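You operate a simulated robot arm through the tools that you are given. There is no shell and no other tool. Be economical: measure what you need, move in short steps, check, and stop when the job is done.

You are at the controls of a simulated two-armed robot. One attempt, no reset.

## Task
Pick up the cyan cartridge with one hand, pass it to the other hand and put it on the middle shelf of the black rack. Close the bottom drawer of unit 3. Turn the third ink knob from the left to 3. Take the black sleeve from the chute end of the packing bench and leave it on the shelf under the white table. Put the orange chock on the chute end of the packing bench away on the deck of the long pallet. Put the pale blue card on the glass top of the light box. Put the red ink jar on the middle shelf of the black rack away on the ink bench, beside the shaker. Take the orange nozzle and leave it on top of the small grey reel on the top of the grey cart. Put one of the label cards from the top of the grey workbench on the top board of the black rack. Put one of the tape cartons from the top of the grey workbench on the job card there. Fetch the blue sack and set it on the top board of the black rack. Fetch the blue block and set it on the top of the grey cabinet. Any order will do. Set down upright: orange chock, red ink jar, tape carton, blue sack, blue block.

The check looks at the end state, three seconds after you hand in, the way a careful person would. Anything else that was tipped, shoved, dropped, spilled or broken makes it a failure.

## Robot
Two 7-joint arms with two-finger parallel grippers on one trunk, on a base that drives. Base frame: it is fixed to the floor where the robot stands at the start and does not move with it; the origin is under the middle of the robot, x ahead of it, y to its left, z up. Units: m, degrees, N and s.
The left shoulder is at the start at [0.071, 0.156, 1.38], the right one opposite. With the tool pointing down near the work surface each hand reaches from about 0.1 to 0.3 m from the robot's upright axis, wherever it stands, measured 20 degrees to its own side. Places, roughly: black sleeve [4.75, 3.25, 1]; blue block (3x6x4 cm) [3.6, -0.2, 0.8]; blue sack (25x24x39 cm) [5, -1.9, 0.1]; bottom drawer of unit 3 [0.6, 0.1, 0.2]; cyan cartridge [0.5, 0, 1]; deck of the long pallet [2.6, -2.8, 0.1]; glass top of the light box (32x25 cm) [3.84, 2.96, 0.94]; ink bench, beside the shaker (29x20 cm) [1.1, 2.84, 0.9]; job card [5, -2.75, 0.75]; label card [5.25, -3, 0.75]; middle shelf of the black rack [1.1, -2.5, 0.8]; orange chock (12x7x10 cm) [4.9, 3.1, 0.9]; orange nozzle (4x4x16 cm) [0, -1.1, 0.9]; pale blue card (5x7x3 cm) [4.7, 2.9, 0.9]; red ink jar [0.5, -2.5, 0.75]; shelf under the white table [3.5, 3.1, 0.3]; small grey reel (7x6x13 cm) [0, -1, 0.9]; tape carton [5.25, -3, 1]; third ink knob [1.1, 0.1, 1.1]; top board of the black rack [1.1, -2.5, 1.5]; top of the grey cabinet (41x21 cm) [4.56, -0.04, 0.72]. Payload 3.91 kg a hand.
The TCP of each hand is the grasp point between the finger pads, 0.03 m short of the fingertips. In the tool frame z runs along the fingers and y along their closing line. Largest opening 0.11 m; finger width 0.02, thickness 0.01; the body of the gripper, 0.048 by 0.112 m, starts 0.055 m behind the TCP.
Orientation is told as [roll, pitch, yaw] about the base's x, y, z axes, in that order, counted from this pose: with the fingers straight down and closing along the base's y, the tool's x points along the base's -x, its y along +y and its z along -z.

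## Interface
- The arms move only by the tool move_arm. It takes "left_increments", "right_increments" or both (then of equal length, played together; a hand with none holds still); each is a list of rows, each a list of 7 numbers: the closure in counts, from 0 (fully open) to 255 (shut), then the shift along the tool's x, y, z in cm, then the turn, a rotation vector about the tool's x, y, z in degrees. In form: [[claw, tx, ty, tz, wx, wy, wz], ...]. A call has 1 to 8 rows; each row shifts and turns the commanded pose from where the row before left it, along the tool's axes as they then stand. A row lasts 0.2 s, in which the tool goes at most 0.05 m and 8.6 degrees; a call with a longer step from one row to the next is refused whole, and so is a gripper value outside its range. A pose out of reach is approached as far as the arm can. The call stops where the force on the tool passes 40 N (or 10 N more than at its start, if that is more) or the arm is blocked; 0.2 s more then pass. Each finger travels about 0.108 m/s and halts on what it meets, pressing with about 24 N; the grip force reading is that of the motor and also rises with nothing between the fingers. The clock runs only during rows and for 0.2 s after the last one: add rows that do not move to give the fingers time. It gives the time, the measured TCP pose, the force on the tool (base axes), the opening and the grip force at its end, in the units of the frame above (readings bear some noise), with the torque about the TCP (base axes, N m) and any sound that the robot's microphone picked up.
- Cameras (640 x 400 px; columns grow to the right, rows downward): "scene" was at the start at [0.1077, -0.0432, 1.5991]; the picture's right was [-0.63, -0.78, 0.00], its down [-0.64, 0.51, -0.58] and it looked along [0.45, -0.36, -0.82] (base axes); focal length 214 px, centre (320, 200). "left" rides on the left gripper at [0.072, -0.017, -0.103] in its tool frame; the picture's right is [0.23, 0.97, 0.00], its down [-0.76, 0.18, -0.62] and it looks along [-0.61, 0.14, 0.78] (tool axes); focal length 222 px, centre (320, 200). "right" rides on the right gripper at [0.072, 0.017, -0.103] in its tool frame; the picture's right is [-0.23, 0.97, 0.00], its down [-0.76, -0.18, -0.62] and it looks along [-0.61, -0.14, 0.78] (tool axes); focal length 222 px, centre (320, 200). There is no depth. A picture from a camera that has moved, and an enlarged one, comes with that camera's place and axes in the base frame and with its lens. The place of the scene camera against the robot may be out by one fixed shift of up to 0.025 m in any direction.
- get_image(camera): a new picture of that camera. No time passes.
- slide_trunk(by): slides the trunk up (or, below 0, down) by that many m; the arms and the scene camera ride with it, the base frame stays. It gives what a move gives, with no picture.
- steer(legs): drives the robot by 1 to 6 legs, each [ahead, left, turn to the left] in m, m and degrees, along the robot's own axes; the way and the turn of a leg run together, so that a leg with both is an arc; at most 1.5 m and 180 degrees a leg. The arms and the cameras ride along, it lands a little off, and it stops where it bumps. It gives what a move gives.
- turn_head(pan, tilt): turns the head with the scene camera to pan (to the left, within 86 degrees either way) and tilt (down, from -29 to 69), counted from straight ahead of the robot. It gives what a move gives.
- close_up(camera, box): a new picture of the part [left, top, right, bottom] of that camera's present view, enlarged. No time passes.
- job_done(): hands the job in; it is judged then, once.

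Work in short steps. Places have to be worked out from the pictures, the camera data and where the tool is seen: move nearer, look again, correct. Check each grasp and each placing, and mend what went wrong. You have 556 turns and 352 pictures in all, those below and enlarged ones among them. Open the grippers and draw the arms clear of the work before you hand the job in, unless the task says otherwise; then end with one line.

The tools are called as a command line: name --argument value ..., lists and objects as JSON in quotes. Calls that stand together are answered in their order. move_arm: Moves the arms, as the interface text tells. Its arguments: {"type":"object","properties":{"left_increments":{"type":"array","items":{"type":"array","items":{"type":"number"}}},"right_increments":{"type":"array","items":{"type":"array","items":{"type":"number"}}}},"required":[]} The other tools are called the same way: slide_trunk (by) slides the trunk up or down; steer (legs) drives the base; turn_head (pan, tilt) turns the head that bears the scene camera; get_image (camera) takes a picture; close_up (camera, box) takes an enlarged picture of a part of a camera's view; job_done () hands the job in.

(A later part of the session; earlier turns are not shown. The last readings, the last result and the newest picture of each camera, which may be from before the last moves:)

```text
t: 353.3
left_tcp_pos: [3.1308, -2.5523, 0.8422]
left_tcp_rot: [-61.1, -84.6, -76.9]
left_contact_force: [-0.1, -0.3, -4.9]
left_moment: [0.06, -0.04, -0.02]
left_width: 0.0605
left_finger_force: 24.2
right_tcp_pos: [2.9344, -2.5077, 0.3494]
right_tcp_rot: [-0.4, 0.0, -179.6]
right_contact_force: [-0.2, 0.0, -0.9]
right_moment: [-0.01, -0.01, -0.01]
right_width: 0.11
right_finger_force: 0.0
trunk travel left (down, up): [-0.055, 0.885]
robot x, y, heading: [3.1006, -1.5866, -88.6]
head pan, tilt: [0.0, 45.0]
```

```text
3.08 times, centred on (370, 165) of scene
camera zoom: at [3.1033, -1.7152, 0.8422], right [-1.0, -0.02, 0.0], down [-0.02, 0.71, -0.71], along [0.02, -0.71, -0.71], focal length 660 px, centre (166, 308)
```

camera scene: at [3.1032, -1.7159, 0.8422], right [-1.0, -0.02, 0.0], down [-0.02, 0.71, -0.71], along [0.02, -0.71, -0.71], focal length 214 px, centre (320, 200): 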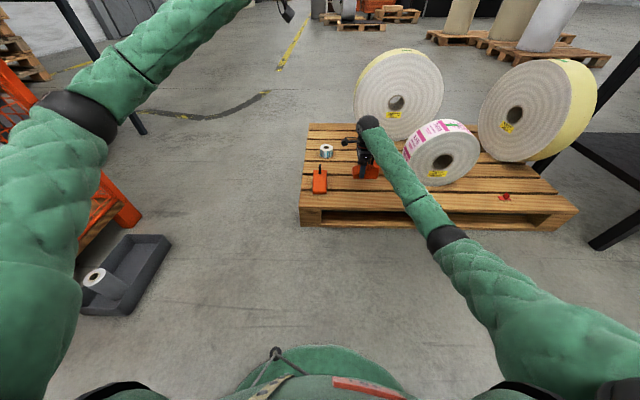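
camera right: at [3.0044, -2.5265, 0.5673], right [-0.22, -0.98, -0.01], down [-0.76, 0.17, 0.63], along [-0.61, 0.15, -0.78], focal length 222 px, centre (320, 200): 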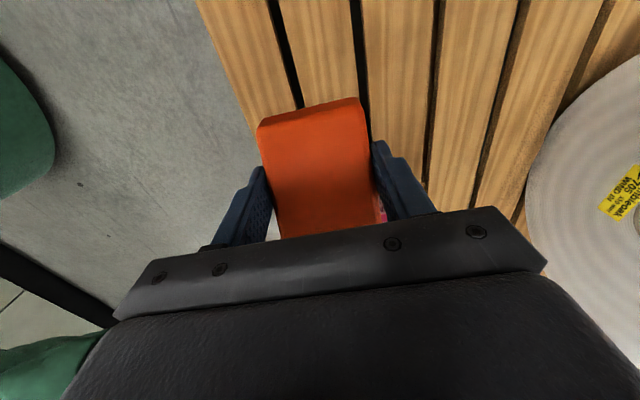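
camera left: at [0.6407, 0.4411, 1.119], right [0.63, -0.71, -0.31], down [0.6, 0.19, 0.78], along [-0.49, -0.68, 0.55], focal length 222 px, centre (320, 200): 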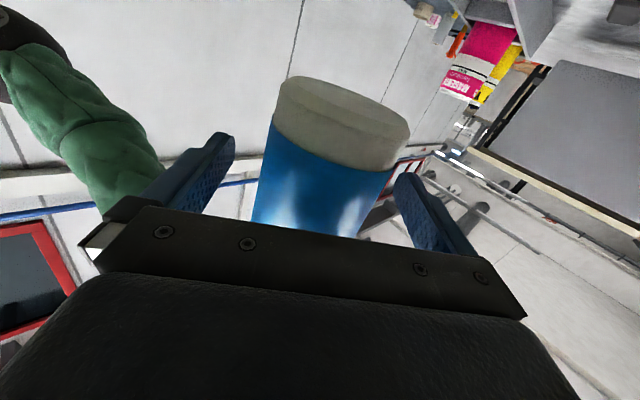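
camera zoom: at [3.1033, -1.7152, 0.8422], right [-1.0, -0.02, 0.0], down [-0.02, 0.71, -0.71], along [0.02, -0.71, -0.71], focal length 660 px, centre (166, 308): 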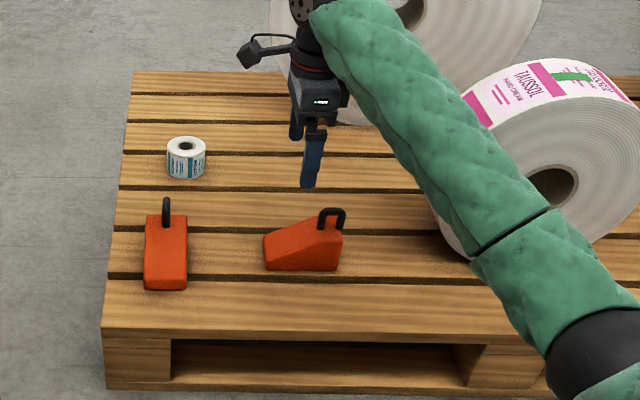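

Chock is on the deck, upright. Raise the trunk and look at the rack.

move_arm --right_increments '[[0, 0, 0, -4.5, 0, 0, 0], [0, 0, 0, -4.5, 0, 0, 0], [0, 0, 0, -4.5, 0, 0, 0]]'

slide_trunk --by 0.4

steer --legs '[[-0.25, 0, -1.5], [0, -0.7, 0]]'

turn_head --pan -20 --tilt 25

get_image --camera "scene"

```text
t: 354.1
left_tcp_pos: [3.1301, -2.5519, 0.8425]
left_tcp_rot: [-61.1, -84.6, -77.1]
left_contact_force: [0.0, -0.3, -4.5]
left_moment: [0.08, -0.05, 0.0]
left_width: 0.0607
left_finger_force: 23.9
right_tcp_pos: [2.9321, -2.5089, 0.483]
right_tcp_rot: [-0.5, 0.0, -179.7]
right_contact_force: [0.3, 0.1, 0.9]
right_moment: [0.01, 0.02, 0.01]
right_width: 0.1099
right_finger_force: 0.1
trunk travel left (down, up): [-0.055, 0.885]
robot x, y, heading: [3.1022, -1.5841, -88.9]
head pan, tilt: [0.0, 45.0]
```

```text
t: 357.9
left_tcp_pos: [3.1304, -2.553, 1.2412]
left_tcp_rot: [-61.1, -84.5, -77.2]
left_contact_force: [-0.1, 0.8, -5.0]
left_moment: [0.04, -0.03, -0.01]
left_width: 0.0608
left_finger_force: 23.8
right_tcp_pos: [2.9336, -2.5087, 0.8845]
right_tcp_rot: [-0.5, 0.0, -179.6]
right_contact_force: [-0.2, -0.7, -0.6]
right_moment: [-0.04, -0.01, 0.03]
right_width: 0.1099
right_finger_force: 0.1
trunk travel left (down, up): [-0.455, 0.485]
robot x, y, heading: [3.0998, -1.5873, -88.7]
head pan, tilt: [0.0, 45.0]
```

```text
t: 361.3
left_tcp_pos: [2.7841, -2.331, 1.2388]
left_tcp_rot: [-58.6, -84.4, -89.4]
left_contact_force: [-1.0, -0.5, -4.6]
left_moment: [0.05, -0.06, 0.07]
left_width: 0.0605
left_finger_force: 23.7
right_tcp_pos: [2.5978, -2.251, 0.8822]
right_tcp_rot: [-0.5, 0.3, 170.4]
right_contact_force: [-1.6, -1.2, 0.1]
right_moment: [-0.01, -0.06, -0.03]
right_width: 0.1101
right_finger_force: 0.0
trunk travel left (down, up): [-0.455, 0.485]
robot x, y, heading: [2.9261, -1.3724, -98.7]
head pan, tilt: [0.0, 45.0]
stopped in leg 2: the robot was blocked; the commanded pose is now the measured one
```

```text
t: 362.1
left_tcp_pos: [2.7907, -2.3307, 1.2401]
left_tcp_rot: [-60.8, -84.4, -87.0]
left_contact_force: [-0.4, -0.5, -4.8]
left_moment: [0.07, -0.06, 0.02]
left_width: 0.0605
left_finger_force: 23.9
right_tcp_pos: [2.6045, -2.2512, 0.8849]
right_tcp_rot: [-0.4, 0.1, 170.6]
right_contact_force: [0.2, -0.1, 0.3]
right_moment: [0.02, -0.04, 0.0]
right_width: 0.1098
right_finger_force: 0.1
trunk travel left (down, up): [-0.455, 0.485]
robot x, y, heading: [2.9236, -1.3741, -98.7]
head pan, tilt: [-20.0, 25.0]
```

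```text
189 pictures are left
camera scene: at [2.8743, -1.4998, 1.2728], right [-0.88, 0.48, 0.0], down [0.2, 0.37, -0.91], along [-0.44, -0.79, -0.42], focal length 214 px, centre (320, 200)
```

scene: 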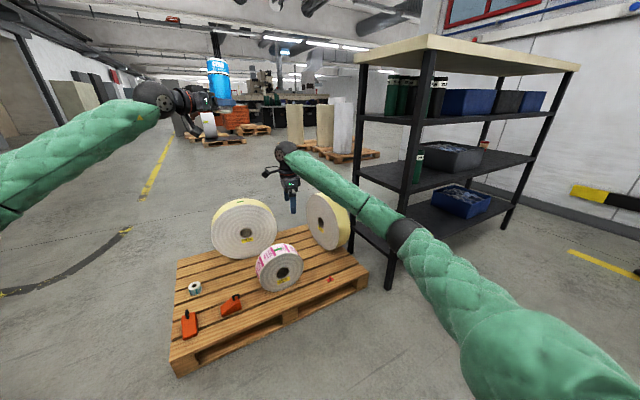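

The base nudged the white cabinet's corner. Move clear, pull in the right hand.

steer --legs '[[0.25, 0.05, 0]]'

move_arm --right_increments '[[0, 0, -4.2, -1.5, 0, 0, 0], [0, 0, -4.2, -1.5, 0, 0, 0], [0, 0, -4.2, -1.5, 0, 0, 0], [0, 0, -4.2, -1.5, 0, 0, 0], [0, 0, -4.2, -1.5, 0, 0, 0], [0, 0, -4.2, -1.5, 0, 0, 0], [0, 0, -4.2, -1.5, 0, 0, 0], [0, 0, -4.2, -1.5, 0, 0, 0]]'

turn_head --pan -80 --tilt 35

get_image --camera "scene"

```text
t: 364.0
left_tcp_pos: [2.7977, -2.5876, 1.2408]
left_tcp_rot: [-60.9, -84.4, -87.3]
left_contact_force: [0.2, -1.0, -4.2]
left_moment: [0.04, -0.01, 0.02]
left_width: 0.0606
left_finger_force: 23.8
right_tcp_pos: [2.6099, -2.5087, 0.8837]
right_tcp_rot: [-0.4, 0.1, 170.4]
right_contact_force: [0.4, -0.5, 0.1]
right_moment: [0.01, -0.02, -0.02]
right_width: 0.1099
right_finger_force: 0.0
trunk travel left (down, up): [-0.455, 0.485]
robot x, y, heading: [2.9358, -1.629, -98.9]
head pan, tilt: [-20.0, 25.0]
```

```text
t: 365.8
left_tcp_pos: [2.7972, -2.5866, 1.2419]
left_tcp_rot: [-60.9, -84.5, -87.1]
left_contact_force: [0.9, -0.3, -3.7]
left_moment: [0.05, -0.06, 0.03]
left_width: 0.0605
left_finger_force: 23.8
right_tcp_pos: [2.6706, -2.1751, 1.0061]
right_tcp_rot: [-0.4, 0.0, 170.5]
right_contact_force: [-0.3, -0.4, 0.0]
right_moment: [-0.01, 0.0, 0.01]
right_width: 0.1099
right_finger_force: 0.1
trunk travel left (down, up): [-0.455, 0.485]
robot x, y, heading: [2.9332, -1.6287, -98.9]
head pan, tilt: [-20.0, 25.0]
```

```text
t: 367.1
left_tcp_pos: [2.7968, -2.5875, 1.2411]
left_tcp_rot: [-60.9, -84.4, -87.3]
left_contact_force: [0.5, -0.5, -4.6]
left_moment: [0.04, -0.03, -0.01]
left_width: 0.0609
left_finger_force: 24.1
right_tcp_pos: [2.6699, -2.1768, 1.0047]
right_tcp_rot: [-0.4, 0.1, 170.4]
right_contact_force: [-0.1, -0.4, 0.1]
right_moment: [-0.01, 0.01, 0.0]
right_width: 0.1099
right_finger_force: 0.0
trunk travel left (down, up): [-0.455, 0.485]
robot x, y, heading: [2.9327, -1.6288, -98.7]
head pan, tilt: [-80.0, 35.0]
```

```text
188 pictures are left
camera scene: at [2.8405, -1.6778, 1.2572], right [-0.02, 1.0, 0.0], down [0.57, 0.01, -0.82], along [-0.82, -0.01, -0.57], focal length 214 px, centre (320, 200)
```

scene: 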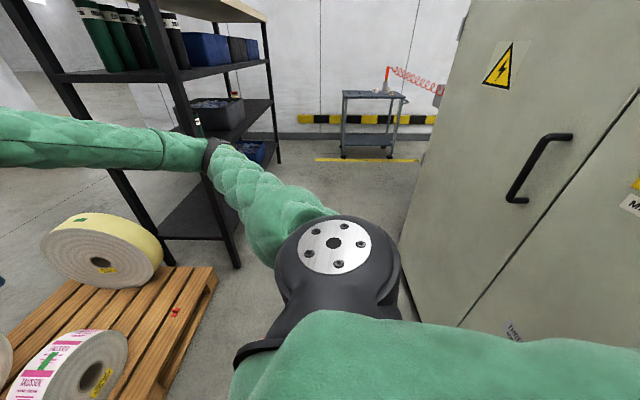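

Passage between cabinet (y≈-1.06) and rack (y≈-2.27) fits. Retract the left hand, straighten to -90°, and strafe along to the rack.

move_arm --left_increments '[[190, 0, -2.8, -3.6, 0, 0, 0], [190, 0, -2.8, -3.6, 0, 0, 0], [190, 0, -2.8, -3.6, 0, 0, 0], [190, 0, -2.8, -3.6, 0, 0, 0], [190, 0, -2.8, -3.6, 0, 0, 0], [190, 0, -2.8, -3.6, 0, 0, 0], [190, 0, -2.8, -3.6, 0, 0, 0], [190, 0, -2.8, -3.6, 0, 0, 0]]'

steer --legs '[[0, 0, 8.7]]'

```text
t: 368.9
left_tcp_pos: [2.9197, -2.243, 1.2722]
left_tcp_rot: [-61.1, -84.6, -87.0]
left_contact_force: [0.2, -0.5, -4.1]
left_moment: [0.05, -0.04, 0.02]
left_width: 0.0605
left_finger_force: 23.7
right_tcp_pos: [2.6697, -2.1763, 1.0054]
right_tcp_rot: [-0.4, 0.0, 170.4]
right_contact_force: [-0.7, 1.2, -0.5]
right_moment: [0.0, 0.03, 0.02]
right_width: 0.1103
right_finger_force: 0.0
trunk travel left (down, up): [-0.455, 0.485]
robot x, y, heading: [2.9364, -1.6284, -98.8]
head pan, tilt: [-80.0, 35.0]
```

```text
t: 369.9
left_tcp_pos: [3.0164, -2.2391, 1.271]
left_tcp_rot: [-61.3, -84.4, -77.9]
left_contact_force: [0.6, 0.6, -4.3]
left_moment: [0.06, -0.07, -0.03]
left_width: 0.0604
left_finger_force: 23.6
right_tcp_pos: [2.7584, -2.2117, 1.0063]
right_tcp_rot: [-0.3, 0.0, 179.2]
right_contact_force: [0.3, -0.2, -0.5]
right_moment: [0.01, 0.0, 0.0]
right_width: 0.1097
right_finger_force: 0.2
trunk travel left (down, up): [-0.455, 0.485]
robot x, y, heading: [2.9346, -1.6305, -90.1]
head pan, tilt: [-80.0, 35.0]
```

steer --legs '[[-0.06, -0.7, 0], [0, -0.75, 0]]'

turn_head --pan 0 --tilt 25

get_image --camera "scene"

```text
t: 377.5
left_tcp_pos: [1.5312, -2.1572, 1.2727]
left_tcp_rot: [-60.6, -84.4, -80.5]
left_contact_force: [0.2, 0.6, -4.7]
left_moment: [0.07, -0.07, -0.02]
left_width: 0.0607
left_finger_force: 24.1
right_tcp_pos: [1.2757, -2.1207, 1.0057]
right_tcp_rot: [-0.4, 0.1, 177.4]
right_contact_force: [-0.2, 0.5, -0.3]
right_moment: [0.01, 0.01, 0.01]
right_width: 0.11
right_finger_force: 0.0
trunk travel left (down, up): [-0.455, 0.485]
robot x, y, heading: [1.4746, -1.5435, -91.8]
head pan, tilt: [-80.0, 35.0]
```

```text
t: 379.0
left_tcp_pos: [1.5319, -2.1566, 1.2722]
left_tcp_rot: [-60.9, -84.4, -80.2]
left_contact_force: [-0.7, -1.1, -4.7]
left_moment: [0.09, -0.08, -0.01]
left_width: 0.0608
left_finger_force: 24.0
right_tcp_pos: [1.2762, -2.1213, 1.0055]
right_tcp_rot: [-0.5, 0.0, 177.4]
right_contact_force: [0.5, 0.1, -0.3]
right_moment: [0.03, 0.0, -0.02]
right_width: 0.1101
right_finger_force: 0.0
trunk travel left (down, up): [-0.455, 0.485]
robot x, y, heading: [1.477, -1.547, -92.2]
head pan, tilt: [0.0, 25.0]
```

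```text
187 pictures are left
camera scene: at [1.4688, -1.6843, 1.2729], right [-1.0, 0.03, 0.0], down [0.01, 0.42, -0.91], along [-0.03, -0.91, -0.42], focal length 214 px, centre (320, 200)
```

scene: 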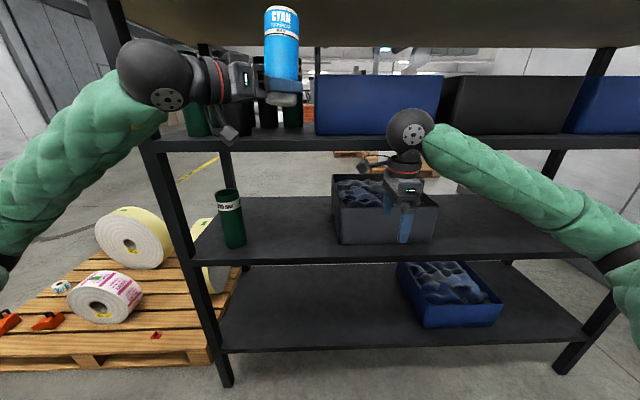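

Free spot on the middle shelf between the green bottle and the grey bin, ≈[1.61,-2.40]. Lower the left hand in front of the rack.

move_arm --left_increments '[[190, 4.5, 0, 0, 0, 0, 0], [190, 4.5, 0, 0, 0, 0, 0], [190, 4.5, 0, 0, 0, 0, 0], [190, 4.5, 0, 0, 0, 0, 0], [190, 4.5, 0, 0, 0, 0, 0], [190, 4.5, 0, 0, 0, 0, 0], [190, 4.5, 0, 0, 0, 0, 0], [190, 4, 0, 0, 0, 0, 0]]'

get_image --camera "scene"

```text
t: 380.8
left_tcp_pos: [1.5246, -2.1276, 0.9183]
left_tcp_rot: [-60.9, -84.4, -80.2]
left_contact_force: [-0.3, 0.0, -4.6]
left_moment: [0.05, -0.04, -0.02]
left_width: 0.0609
left_finger_force: 24.6
left hand out of reach, approached as far as the arm can: row 6
right_tcp_pos: [1.277, -2.1225, 1.0039]
right_tcp_rot: [-0.4, 0.0, 177.4]
right_contact_force: [0.5, 0.3, -1.3]
right_moment: [-0.01, 0.02, 0.03]
right_width: 0.11
right_finger_force: 0.1
trunk travel left (down, up): [-0.455, 0.485]
robot x, y, heading: [1.4739, -1.5386, -91.8]
head pan, tilt: [0.0, 25.0]
```

```text
186 pictures are left
camera scene: at [1.469, -1.6843, 1.273], right [-1.0, 0.03, 0.0], down [0.01, 0.42, -0.91], along [-0.03, -0.91, -0.42], focal length 214 px, centre (320, 200)
```

scene: 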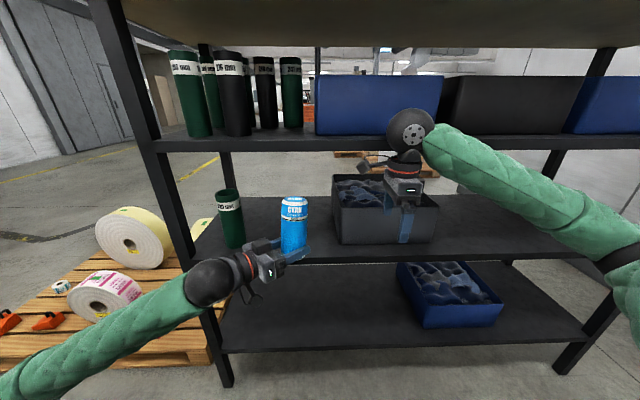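

move_arm --left_increments '[[190, 0, 3.75, 2.28, 0, 0, 0], [190, 0, 3.75, 2.28, 0, 0, 0], [190, 0, 3.75, 2.28, 0, 0, 0], [190, 0, 3.75, 2.28, 0, 0, 0]]'

get_image --camera "scene"

```text
t: 381.8
left_tcp_pos: [1.5503, -2.3013, 0.9023]
left_tcp_rot: [-61.0, -84.5, -80.1]
left_contact_force: [0.4, 0.0, -5.0]
left_moment: [0.05, 0.0, 0.01]
left_width: 0.0607
left_finger_force: 23.9
right_tcp_pos: [1.2765, -2.1213, 1.0045]
right_tcp_rot: [-0.5, 0.1, 177.5]
right_contact_force: [-0.1, -0.5, -1.0]
right_moment: [-0.01, 0.03, 0.04]
right_width: 0.1101
right_finger_force: 0.1
trunk travel left (down, up): [-0.455, 0.485]
robot x, y, heading: [1.473, -1.5472, -91.9]
head pan, tilt: [0.0, 25.0]
```

```text
185 pictures are left
camera scene: at [1.4687, -1.6848, 1.2727], right [-1.0, 0.03, 0.0], down [0.01, 0.42, -0.91], along [-0.03, -0.91, -0.42], focal length 214 px, centre (320, 200)
```

scene: 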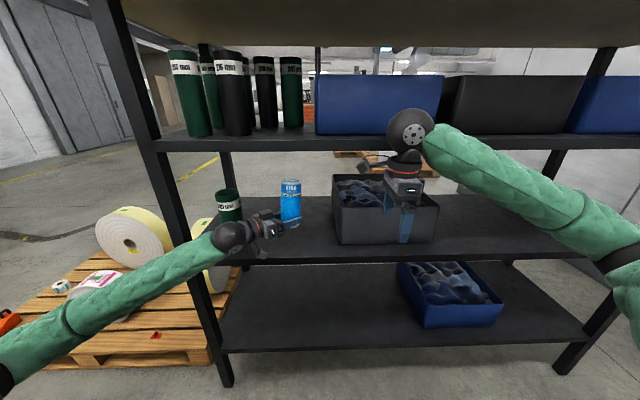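

move_arm --left_increments '[[190, 0, 3.75, 2.28, 0, 0, 0], [190, 0, 3.75, 2.28, 0, 0, 0], [190, 3, 0, 0, 0, 0, 0], [190, 2, 0, 0, 0, 0, 0]]'

get_image --camera "scene"

get_image --camera "left"

```text
t: 382.7
left_tcp_pos: [1.5601, -2.3854, 0.8752]
left_tcp_rot: [-68.2, -84.9, -73.0]
left_contact_force: [2.7, 9.7, 13.9]
left_moment: [2.87, -1.81, 0.51]
left_width: 0.0606
left_finger_force: 23.5
right_tcp_pos: [1.278, -2.1196, 1.0057]
right_tcp_rot: [-0.5, 0.0, 177.6]
right_contact_force: [0.4, -0.5, 0.7]
right_moment: [-0.01, -0.02, -0.02]
right_width: 0.11
right_finger_force: 0.1
trunk travel left (down, up): [-0.455, 0.485]
robot x, y, heading: [1.4725, -1.544, -92.0]
head pan, tilt: [0.0, 25.0]
stopped in row 4 (left hand): the force on the tool passed its limit at 60 N (the readings are from after the stop); the commanded pose is now the measured one
```

```text
184 pictures are left
camera scene: at [1.4689, -1.6836, 1.2732], right [-1.0, 0.03, 0.0], down [0.01, 0.42, -0.91], along [-0.03, -0.91, -0.42], focal length 214 px, centre (320, 200)
```

scene: 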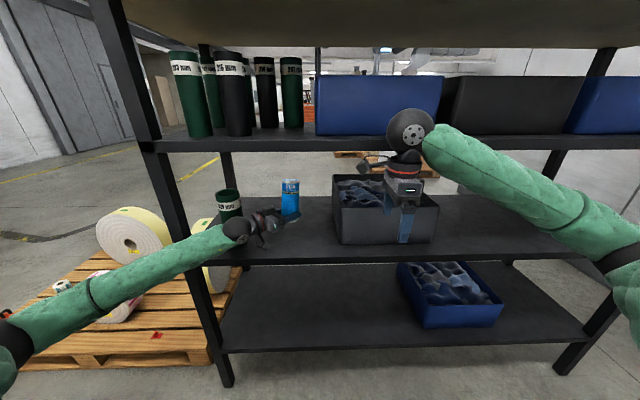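

```text
183 pictures are left
camera left: at [1.6296, -2.3009, 0.8081], right [0.6, -0.74, -0.3], down [0.62, 0.19, 0.76], along [-0.5, -0.65, 0.57], focal length 222 px, centre (320, 200)
```

left: 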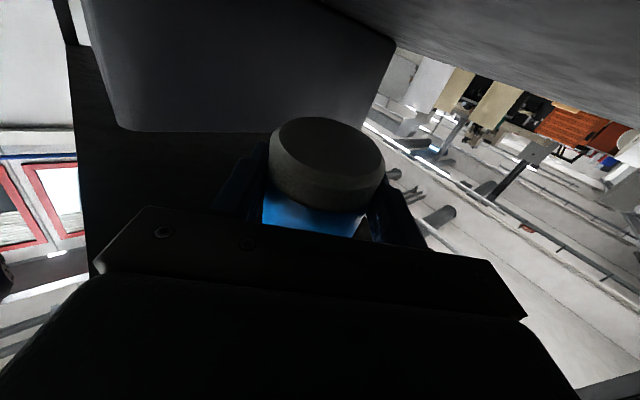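

The wrist touches the shelf's front edge. Back out slightly, lift, and turn the tool more straight-forward so the wrist stays outside the shelf.

move_arm --left_increments '[[190, -3, 0, 0, 0, 0, 0], [190, 0, -3.75, -2.3, 0, 0, 0], [190, 0, -3.75, -2.3, 0, 0, 0], [190, 0, 0, 0, -7.5, 0, 0], [190, 0, 0, 0, -7.5, 0, 0], [190, 0, 0, 0, -7.5, 0, 0], [190, 0, 0, 0, -7.5, 0, 0]]'

get_image --camera "scene"

```text
t: 384.3
left_tcp_pos: [1.5416, -2.3015, 0.9183]
left_tcp_rot: [-41.9, -85.9, -74.5]
left_contact_force: [-1.6, 0.2, -3.9]
left_moment: [0.12, -0.07, 0.09]
left_width: 0.0605
left_finger_force: 24.1
left hand out of reach, approached as far as the arm can: row 7
right_tcp_pos: [1.2751, -2.1215, 1.0049]
right_tcp_rot: [-0.5, 0.1, 177.5]
right_contact_force: [-0.9, 0.1, -0.4]
right_moment: [0.02, -0.09, 0.02]
right_width: 0.1098
right_finger_force: 0.0
trunk travel left (down, up): [-0.455, 0.485]
robot x, y, heading: [1.4733, -1.542, -91.8]
head pan, tilt: [0.0, 25.0]
```

```text
182 pictures are left
camera scene: at [1.4652, -1.6847, 1.2729], right [-1.0, 0.03, 0.0], down [0.02, 0.42, -0.91], along [-0.03, -0.91, -0.42], focal length 214 px, centre (320, 200)
```

scene: 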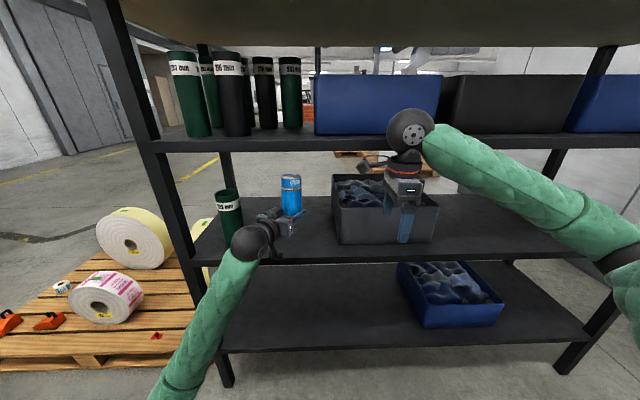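

move_arm --left_increments '[[190, 0, 2.1, 2.3, 0, 0, 0], [190, 0, 2.1, 2.3, 0, 0, 0], [190, 3, 0, 0, 0, 0, 0], [190, 3, 0, 0, 0, 0, 0]]'

get_image --camera "left"

close_up --camera "scene" --box '[200, 150, 360, 280]'

```text
t: 385.3
left_tcp_pos: [1.561, -2.3572, 0.8698]
left_tcp_rot: [-52.1, -86.2, -64.7]
left_contact_force: [-2.0, 10.5, 0.1]
left_moment: [1.51, 0.0, 0.58]
left_width: 0.0607
left_finger_force: 24.2
right_tcp_pos: [1.2766, -2.1199, 1.0046]
right_tcp_rot: [-0.6, 0.0, 177.4]
right_contact_force: [0.4, -0.7, 0.6]
right_moment: [0.0, 0.03, 0.0]
right_width: 0.1099
right_finger_force: 0.2
trunk travel left (down, up): [-0.455, 0.485]
robot x, y, heading: [1.4736, -1.5434, -91.9]
head pan, tilt: [0.0, 25.0]
stopped in row 4 (left hand): the force on the tool passed its limit at 67 N (the readings are from after the stop); the commanded pose is now the measured one
```

```text
181 pictures are left
camera left: at [1.5905, -2.252, 0.802], right [0.86, -0.42, -0.28], down [0.46, 0.43, 0.78], along [-0.21, -0.8, 0.56], focal length 222 px, centre (320, 200)
```

left: 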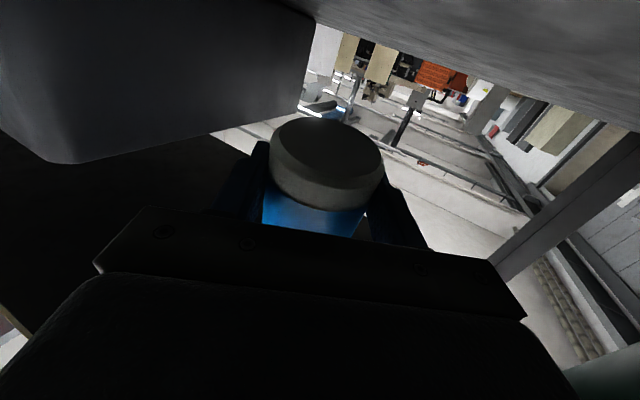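

```text
3.08 times, centred on (280, 215) of scene
camera zoom: at [1.4689, -1.684, 1.273], right [-1.0, 0.03, 0.0], down [0.01, 0.42, -0.91], along [-0.03, -0.91, -0.42], focal length 660 px, centre (443, 154)
```

zoom: 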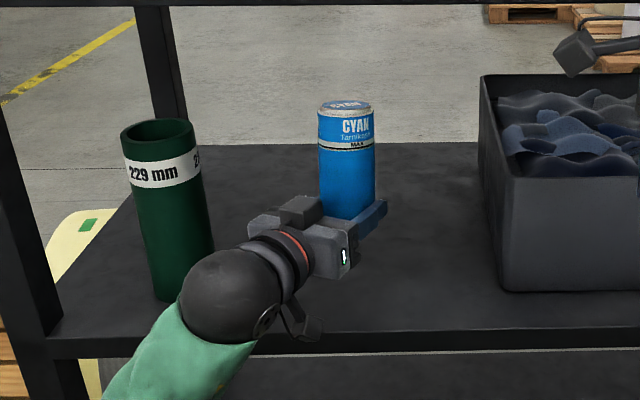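

The hand camera housing meets the shelf edge. Place closer to the edge (y≈-2.315) first, then push it deeper afterwards.

move_arm --left_increments '[[190, -3, 0, 0, 0, 0, 0], [190, 0, -1.8, -3.5, 0, 0, 0], [190, 3, 0, 0, 0, 0, 0], [190, 2.5, 0, 0, 0, 0, 0]]'

close_up --camera "scene" --box '[200, 150, 360, 280]'

```text
t: 386.3
left_tcp_pos: [1.5617, -2.3149, 0.8452]
left_tcp_rot: [-51.3, -86.2, -65.3]
left_contact_force: [-0.3, 0.8, -5.2]
left_moment: [0.08, -0.05, 0.02]
left_width: 0.0606
left_finger_force: 24.2
right_tcp_pos: [1.2759, -2.1202, 1.005]
right_tcp_rot: [-0.5, 0.1, 177.5]
right_contact_force: [0.3, 0.9, 0.3]
right_moment: [0.0, -0.05, 0.0]
right_width: 0.11
right_finger_force: 0.0
trunk travel left (down, up): [-0.455, 0.485]
robot x, y, heading: [1.4755, -1.5445, -92.0]
head pan, tilt: [0.0, 25.0]
```

```text
3.08 times, centred on (280, 215) of scene
camera zoom: at [1.4689, -1.6844, 1.273], right [-1.0, 0.03, 0.0], down [0.01, 0.42, -0.91], along [-0.03, -0.91, -0.42], focal length 660 px, centre (443, 154)
```

zoom: 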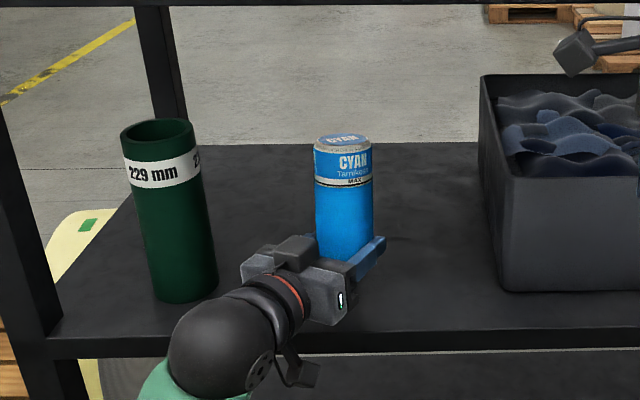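

move_arm --left_increments '[[190, 1.2, 0, 0, 0, 0, 0], [190, 1.2, 0, 0, 0, 0, 0], [190, 0.8, 0, 0, 0, 0, 0], [190, 0.8, 0, 0, 0, 0, 0]]'

close_up --camera "scene" --box '[200, 150, 360, 280]'

```text
t: 387.3
left_tcp_pos: [1.5601, -2.3123, 0.8089]
left_tcp_rot: [-54.3, -86.4, -62.3]
left_contact_force: [3.2, 0.2, 15.8]
left_moment: [-0.65, -0.15, 0.15]
left_width: 0.0609
left_finger_force: 24.0
right_tcp_pos: [1.2771, -2.12, 1.0064]
right_tcp_rot: [-0.4, 0.0, 177.6]
right_contact_force: [0.2, -0.1, 0.4]
right_moment: [0.01, 0.02, -0.01]
right_width: 0.1099
right_finger_force: 0.1
trunk travel left (down, up): [-0.455, 0.485]
robot x, y, heading: [1.4707, -1.5447, -91.9]
head pan, tilt: [0.0, 25.0]
```

```text
3.08 times, centred on (280, 215) of scene
camera zoom: at [1.469, -1.6828, 1.2736], right [-1.0, 0.03, 0.0], down [0.01, 0.42, -0.91], along [-0.03, -0.91, -0.42], focal length 660 px, centre (443, 154)
```

zoom: 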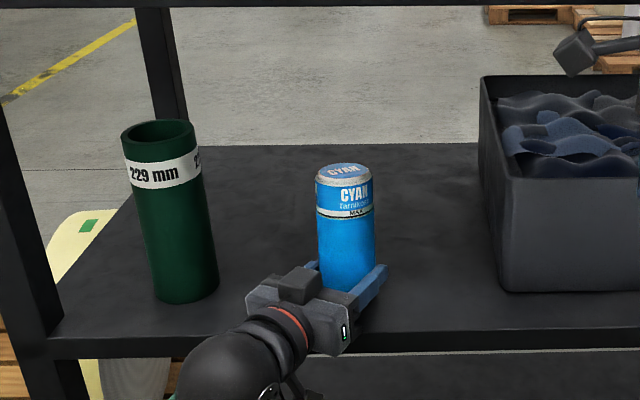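

Contact with the shelf. Release gently.

move_arm --left_increments '[[190, 0.1, 0, 0, 0, 1, 0], [110, 0, 0, 0, 0, 0, 0], [100, 0, 0, 0, 0, 0, 0], [60, 0, 0, 0, 0, 0, 0], [0, 0, 0, 0, 0, 0, 0]]'

close_up --camera "scene" --box '[200, 150, 360, 280]'

get_image --camera "left"

```text
t: 388.5
left_tcp_pos: [1.5581, -2.3135, 0.8057]
left_tcp_rot: [-41.7, -85.4, -74.9]
left_contact_force: [0.1, 1.0, 0.4]
left_moment: [0.03, 0.0, 0.01]
left_width: 0.1099
left_finger_force: 0.1
right_tcp_pos: [1.2765, -2.1202, 1.0037]
right_tcp_rot: [-0.6, 0.0, 177.5]
right_contact_force: [0.7, -0.1, -0.8]
right_moment: [-0.05, -0.03, 0.0]
right_width: 0.1102
right_finger_force: 0.1
trunk travel left (down, up): [-0.455, 0.485]
robot x, y, heading: [1.4719, -1.5458, -91.8]
head pan, tilt: [0.0, 25.0]
```

```text
3.08 times, centred on (280, 215) of scene
camera zoom: at [1.4687, -1.684, 1.2729], right [-1.0, 0.03, 0.0], down [0.01, 0.42, -0.91], along [-0.03, -0.91, -0.42], focal length 660 px, centre (443, 154)
```

zoom: 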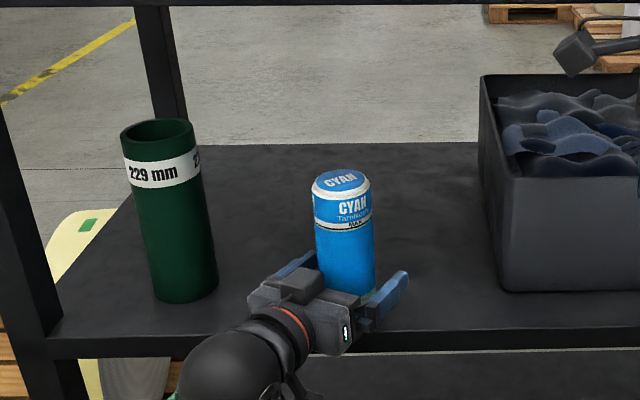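

```text
176 pictures are left
camera left: at [1.589, -2.2077, 0.7405], right [0.87, -0.42, -0.28], down [0.45, 0.42, 0.79], along [-0.21, -0.81, 0.55], focal length 222 px, centre (320, 200)
```

left: 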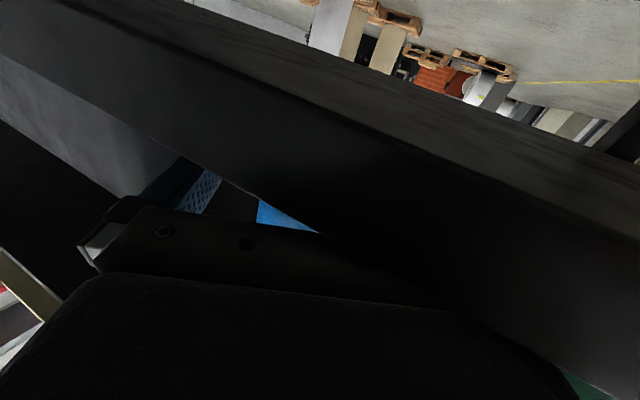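

Cyan stands upright ~8 cm in from the edge; good enough. Withdraw the left hand straight back.

move_arm --left_increments '[[0, 0, 0, -2, 0, 0, 0], [0, 0, 0, -3, 0, 0, 0], [0, 0, 0, -4, 0, 0, 0], [0, 0, 0, -4, 0, 0, 0]]'

get_image --camera "scene"

```text
t: 389.5
left_tcp_pos: [1.6177, -2.1985, 0.8108]
left_tcp_rot: [-41.9, -85.5, -74.8]
left_contact_force: [0.1, 0.0, 0.0]
left_moment: [0.01, -0.02, 0.0]
left_width: 0.1099
left_finger_force: 0.0
right_tcp_pos: [1.2762, -2.1197, 1.0055]
right_tcp_rot: [-0.4, -0.1, 177.5]
right_contact_force: [-1.0, -1.2, -0.7]
right_moment: [0.0, -0.03, 0.0]
right_width: 0.1102
right_finger_force: 0.1
trunk travel left (down, up): [-0.455, 0.485]
robot x, y, heading: [1.4695, -1.5447, -91.9]
head pan, tilt: [0.0, 25.0]
```

```text
175 pictures are left
camera scene: at [1.4688, -1.6835, 1.273], right [-1.0, 0.03, 0.0], down [0.01, 0.42, -0.91], along [-0.03, -0.91, -0.42], focal length 214 px, centre (320, 200)
```

scene: 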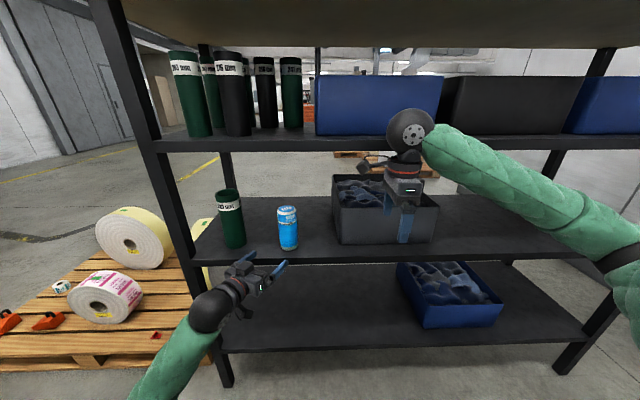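

Cyan is done. Raise the trunk and travel to the grey workbench (strafing along the known corridor).

slide_trunk --by 0.4

steer --legs '[[0, 0, 1.9], [0, 1.4, 0], [-0.15, 0.45, 0], [-0.16, 0.4, 0]]'

get_image --camera "scene"

```text
t: 392.2
left_tcp_pos: [1.6169, -2.1988, 1.1253]
left_tcp_rot: [-38.7, -84.6, -77.8]
left_contact_force: [2.5, 8.4, -6.9]
left_moment: [0.49, 0.27, 0.44]
left_width: 0.1094
left_finger_force: 0.1
right_tcp_pos: [1.2781, -2.1208, 1.3284]
right_tcp_rot: [-0.5, 0.0, 177.6]
right_contact_force: [-0.5, -1.3, -0.6]
right_moment: [0.01, 0.01, 0.0]
right_width: 0.1101
right_finger_force: 0.1
trunk travel left (down, up): [-0.778, 0.162]
robot x, y, heading: [1.4738, -1.5389, -92.0]
head pan, tilt: [0.0, 25.0]
stopped: the force on the tool passed its limit at 58 N (the readings are from after the stop); the commanded pose is now the measured one
```

```text
t: 404.4
left_tcp_pos: [3.9206, -1.9496, 1.1252]
left_tcp_rot: [-39.1, -84.5, -77.3]
left_contact_force: [0.7, -0.4, 0.2]
left_moment: [-0.01, 0.0, 0.02]
left_width: 0.11
left_finger_force: 0.0
right_tcp_pos: [3.5814, -1.8722, 1.3274]
right_tcp_rot: [-0.4, 0.0, 177.6]
right_contact_force: [-0.3, 0.3, -0.1]
right_moment: [-0.02, 0.01, -0.01]
right_width: 0.1102
right_finger_force: 0.0
trunk travel left (down, up): [-0.778, 0.162]
robot x, y, heading: [3.7769, -1.2949, -91.7]
head pan, tilt: [0.0, 25.0]
```

```text
174 pictures are left
camera scene: at [3.7725, -1.435, 1.5957], right [-1.0, 0.03, 0.0], down [0.01, 0.42, -0.91], along [-0.03, -0.91, -0.42], focal length 214 px, centre (320, 200)
```

scene: 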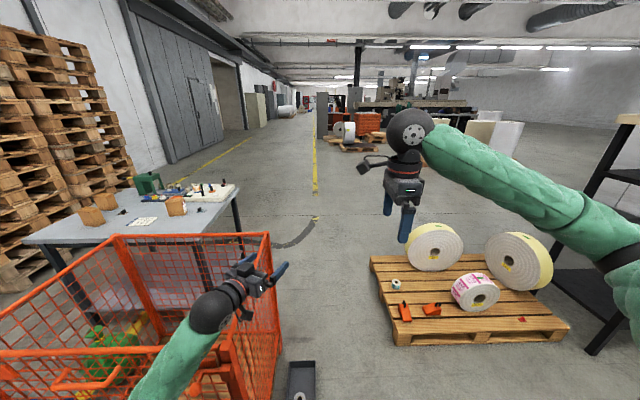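

The left fingertips brushed the rack's upper shelf edge when rising (I'll check the rack later). Continue to the workbench with more height.

slide_trunk --by 0.15

steer --legs '[[-0.05, 1.2, 1.5], [0, 0.65, 0]]'

turn_head --pan 0 --tilt 35

get_image --camera "scene"

```text
t: 406.2
left_tcp_pos: [3.9199, -1.9482, 1.2756]
left_tcp_rot: [-38.9, -84.6, -77.6]
left_contact_force: [0.8, 0.3, -1.0]
left_moment: [-0.01, -0.01, 0.01]
left_width: 0.1098
left_finger_force: 0.1
right_tcp_pos: [3.5807, -1.8728, 1.4779]
right_tcp_rot: [-0.5, 0.0, 177.7]
right_contact_force: [0.3, 0.5, 0.0]
right_moment: [0.0, -0.01, -0.03]
right_width: 0.1102
right_finger_force: 0.0
trunk travel left (down, up): [-0.928, 0.012]
robot x, y, heading: [3.7738, -1.2948, -91.8]
head pan, tilt: [0.0, 25.0]
```

```text
t: 415.8
left_tcp_pos: [5.8281, -1.9542, 1.2747]
left_tcp_rot: [-38.7, -84.6, -78.3]
left_contact_force: [-0.1, -0.8, 1.0]
left_moment: [0.0, -0.01, 0.02]
left_width: 0.1102
left_finger_force: 0.0
right_tcp_pos: [5.4879, -1.874, 1.4777]
right_tcp_rot: [-0.5, 0.1, 177.1]
right_contact_force: [-0.5, 0.5, -0.5]
right_moment: [0.02, 0.01, 0.04]
right_width: 0.11
right_finger_force: 0.1
trunk travel left (down, up): [-0.928, 0.012]
robot x, y, heading: [5.6904, -1.3009, -92.0]
head pan, tilt: [0.0, 25.0]
```

```text
t: 416.5
left_tcp_pos: [5.8288, -1.955, 1.2761]
left_tcp_rot: [-39.2, -84.5, -77.8]
left_contact_force: [0.8, 0.1, 0.5]
left_moment: [0.0, -0.01, 0.02]
left_width: 0.1101
left_finger_force: 0.1
right_tcp_pos: [5.4886, -1.8744, 1.4776]
right_tcp_rot: [-0.5, -0.1, 177.1]
right_contact_force: [0.0, 0.0, 0.2]
right_moment: [0.01, 0.01, 0.03]
right_width: 0.11
right_finger_force: 0.0
trunk travel left (down, up): [-0.928, 0.012]
robot x, y, heading: [5.6889, -1.2993, -92.2]
head pan, tilt: [0.0, 35.0]
```

```text
173 pictures are left
camera scene: at [5.6833, -1.4347, 1.7299], right [-1.0, 0.04, 0.0], down [0.02, 0.57, -0.82], along [-0.03, -0.82, -0.57], focal length 214 px, centre (320, 200)
```

scene: 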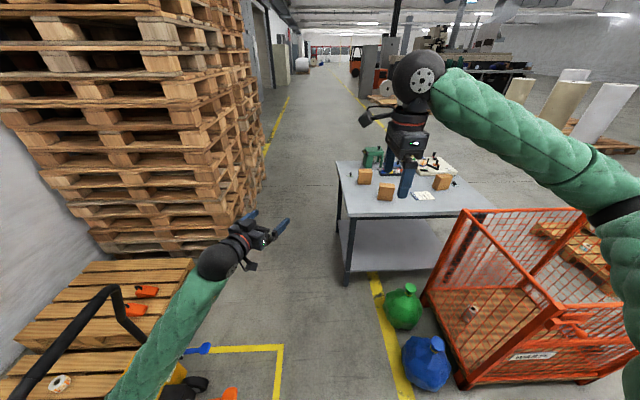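

close_up --camera "scene" --box '[330, 140, 500, 240]'

steer --legs '[[0.7, 0.03, 2]]'

turn_head --pan -20 --tilt 45

get_image --camera "scene"

```text
3.76 times, centred on (415, 190) of scene
camera zoom: at [5.6833, -1.4347, 1.7299], right [-1.0, 0.04, 0.0], down [0.02, 0.57, -0.82], along [-0.03, -0.82, -0.57], focal length 807 px, centre (-38, 238)
```

zoom: 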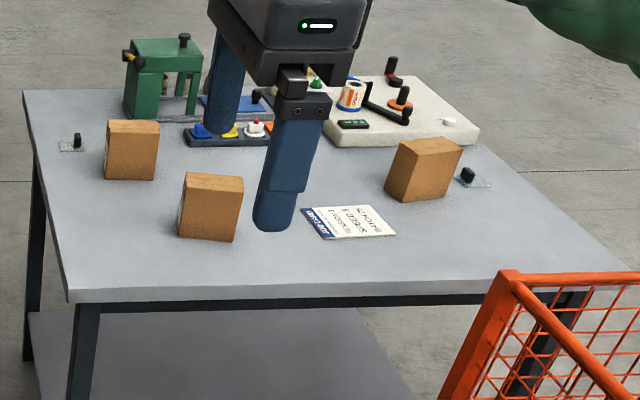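

```text
t: 420.4
left_tcp_pos: [5.831, -2.6643, 1.2758]
left_tcp_rot: [-38.8, -84.6, -78.1]
left_contact_force: [-0.6, 0.4, 0.3]
left_moment: [0.0, 0.03, 0.0]
left_width: 0.1099
left_finger_force: 0.1
right_tcp_pos: [5.4909, -2.5854, 1.4783]
right_tcp_rot: [-0.4, 0.0, 177.2]
right_contact_force: [-0.3, 0.4, 0.4]
right_moment: [0.0, 0.02, 0.01]
right_width: 0.1097
right_finger_force: 0.1
trunk travel left (down, up): [-0.928, 0.012]
robot x, y, heading: [5.6889, -2.0107, -92.4]
head pan, tilt: [0.0, 35.0]
```

```text
t: 421.2
left_tcp_pos: [5.8313, -2.6653, 1.2757]
left_tcp_rot: [-39.0, -84.7, -78.1]
left_contact_force: [-0.1, 0.7, -0.1]
left_moment: [0.0, 0.0, -0.04]
left_width: 0.1102
left_finger_force: 0.0
right_tcp_pos: [5.4919, -2.5866, 1.4771]
right_tcp_rot: [-0.5, 0.0, 177.2]
right_contact_force: [0.7, -0.6, 0.3]
right_moment: [0.0, 0.0, 0.01]
right_width: 0.1097
right_finger_force: 0.0
trunk travel left (down, up): [-0.928, 0.012]
robot x, y, heading: [5.6896, -2.0094, -91.9]
head pan, tilt: [-20.0, 45.0]
```

```text
171 pictures are left
camera scene: at [5.6582, -2.1337, 1.7151], right [-0.93, 0.38, 0.0], down [0.27, 0.66, -0.71], along [-0.27, -0.65, -0.71], focal length 214 px, centre (320, 200)
```

scene: 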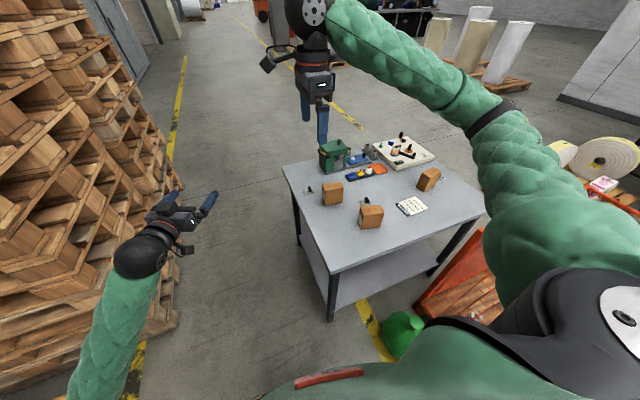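

close_up --camera "scene" --box '[280, 120, 500, 280]'

```text
2.50 times, centred on (390, 200) of scene
camera zoom: at [5.6582, -2.1337, 1.7151], right [-0.93, 0.38, 0.0], down [0.27, 0.66, -0.71], along [-0.27, -0.65, -0.71], focal length 536 px, centre (145, 200)
```

zoom: 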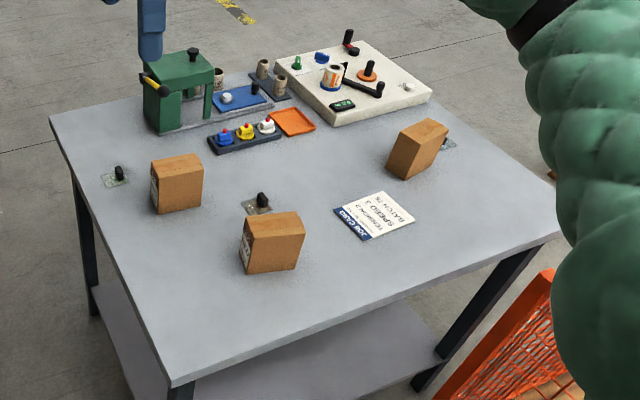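

Cartons, label cards (clear with black pegs) and the job card are located. Edge closer, lower the trunk and bring the right hand over the near carton (≈[5.12,-2.70]).

steer --legs '[[0.06, -0.04, 1.9]]'

slide_trunk --by -0.3

move_arm --right_increments '[[0, 4.6, 1.4, 0, 0, 0, 0], [0, 4.6, 1.4, 0, 0, 0, 0], [0, 4.6, 1.4, 0, 0, 0, 0], [0, 4.6, 1.4, 0, 0, 0, 0], [0, 4.6, 1.4, 0, 0, 0, 0], [0, 4.6, 1.4, 0, 0, 0, 0], [0, 4.6, 1.4, 0, 0, 0, 0]]'

get_image --camera "scene"

get_image --camera "right"

```text
t: 422.2
left_tcp_pos: [5.8139, -2.7167, 1.2771]
left_tcp_rot: [-39.7, -84.7, -75.4]
left_contact_force: [0.8, 0.2, 0.2]
left_moment: [0.0, 0.02, 0.01]
left_width: 0.1098
left_finger_force: 0.1
right_tcp_pos: [5.4711, -2.6485, 1.4794]
right_tcp_rot: [-0.3, 0.1, 179.1]
right_contact_force: [0.1, 1.3, -0.2]
right_moment: [0.0, 0.01, 0.03]
right_width: 0.1101
right_finger_force: 0.0
trunk travel left (down, up): [-0.928, 0.012]
robot x, y, heading: [5.6515, -2.0687, -90.2]
head pan, tilt: [-20.0, 45.0]
```

```text
t: 425.2
left_tcp_pos: [5.812, -2.7189, 0.9759]
left_tcp_rot: [-38.9, -84.6, -76.3]
left_contact_force: [-1.1, 0.2, -0.1]
left_moment: [0.01, 0.01, -0.01]
left_width: 0.1097
left_finger_force: 0.1
right_tcp_pos: [5.4707, -2.6514, 1.1786]
right_tcp_rot: [-0.4, 0.0, 179.0]
right_contact_force: [-0.8, 0.1, -0.3]
right_moment: [0.0, 0.01, 0.01]
right_width: 0.1103
right_finger_force: 0.0
trunk travel left (down, up): [-0.628, 0.312]
robot x, y, heading: [5.6487, -2.0712, -90.1]
head pan, tilt: [-20.0, 45.0]
```

```text
t: 426.8
left_tcp_pos: [5.8133, -2.7194, 0.9743]
left_tcp_rot: [-39.5, -84.6, -75.6]
left_contact_force: [-0.3, -0.5, 0.1]
left_moment: [-0.02, 0.04, -0.01]
left_width: 0.1099
left_finger_force: 0.0
right_tcp_pos: [5.7921, -2.7587, 1.1781]
right_tcp_rot: [-0.4, 0.0, 179.0]
right_contact_force: [0.2, 0.7, 0.4]
right_moment: [0.0, 0.02, -0.01]
right_width: 0.1098
right_finger_force: 0.0
trunk travel left (down, up): [-0.628, 0.312]
robot x, y, heading: [5.6491, -2.0698, -90.5]
head pan, tilt: [-20.0, 45.0]
```

```text
169 pictures are left
camera scene: at [5.624, -2.1944, 1.415], right [-0.94, 0.35, 0.0], down [0.24, 0.66, -0.71], along [-0.25, -0.66, -0.71], focal length 214 px, centre (320, 200)
```

scene: 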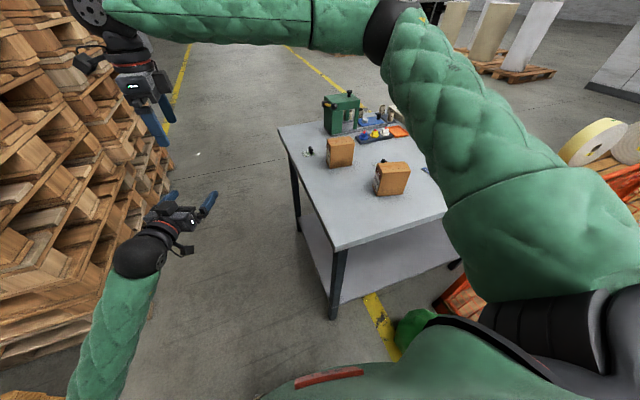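

```text
168 pictures are left
camera right: at [5.8633, -2.7765, 1.2802], right [-0.24, -0.97, -0.01], down [-0.76, 0.19, 0.62], along [-0.6, 0.16, -0.78], focal length 222 px, centre (320, 200)
```

right: 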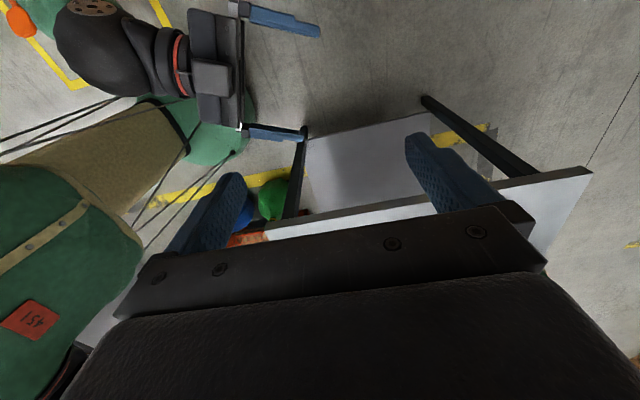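

I moved in the wrong x direction; correct it.

move_arm --right_increments '[[0, -4.8, -0.4, 0, 0, 0, 0], [0, -4.8, -0.4, 0, 0, 0, 0], [0, -4.8, -0.4, 0, 0, 0, 0], [0, -4.8, -0.4, 0, 0, 0, 0], [0, -4.8, -0.4, 0, 0, 0, 0], [0, -4.8, -0.4, 0, 0, 0, 0], [0, -4.8, -0.4, 0, 0, 0, 0], [0, -4.8, -0.4, 0, 0, 0, 0]]'

move_arm --right_increments '[[0, -4.8, -0.4, 0, 0, 0, 0], [0, -4.8, -0.4, 0, 0, 0, 0], [0, -4.8, -0.4, 0, 0, 0, 0], [0, -4.8, -0.4, 0, 0, 0, 0], [0, -4.8, -0.4, 0, 0, 0, 0], [0, -4.4, -0.4, 0, 0, 0, 0]]'

get_image --camera "right"

```text
t: 428.6
left_tcp_pos: [5.8124, -2.7187, 0.9758]
left_tcp_rot: [-38.1, -84.5, -76.8]
left_contact_force: [0.1, 1.2, -0.4]
left_moment: [0.04, 0.01, -0.05]
left_width: 0.11
left_finger_force: 0.0
right_tcp_pos: [5.404, -2.7162, 1.1773]
right_tcp_rot: [-0.4, 0.2, 179.1]
right_contact_force: [-0.3, -0.3, -0.6]
right_moment: [0.0, -0.03, 0.02]
right_width: 0.11
right_finger_force: 0.0
trunk travel left (down, up): [-0.628, 0.312]
robot x, y, heading: [5.6507, -2.0671, -90.4]
head pan, tilt: [-20.0, 45.0]
```

```text
t: 430.0
left_tcp_pos: [5.8119, -2.7198, 0.9766]
left_tcp_rot: [-38.5, -84.6, -76.6]
left_contact_force: [0.5, 0.1, 0.5]
left_moment: [0.0, 0.03, 0.04]
left_width: 0.1101
left_finger_force: 0.1
right_tcp_pos: [5.1214, -2.6842, 1.1746]
right_tcp_rot: [-0.4, 0.0, 179.1]
right_contact_force: [0.3, -0.1, 0.3]
right_moment: [0.0, 0.0, 0.01]
right_width: 0.1099
right_finger_force: 0.0
trunk travel left (down, up): [-0.628, 0.312]
robot x, y, heading: [5.6498, -2.0709, -90.0]
head pan, tilt: [-20.0, 45.0]
```

```text
167 pictures are left
camera right: at [5.1929, -2.7015, 1.277], right [-0.24, -0.97, -0.01], down [-0.76, 0.19, 0.62], along [-0.6, 0.16, -0.78], focal length 222 px, centre (320, 200)
```

right: 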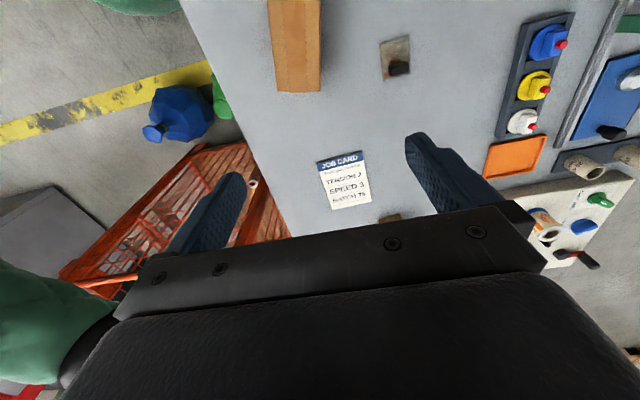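

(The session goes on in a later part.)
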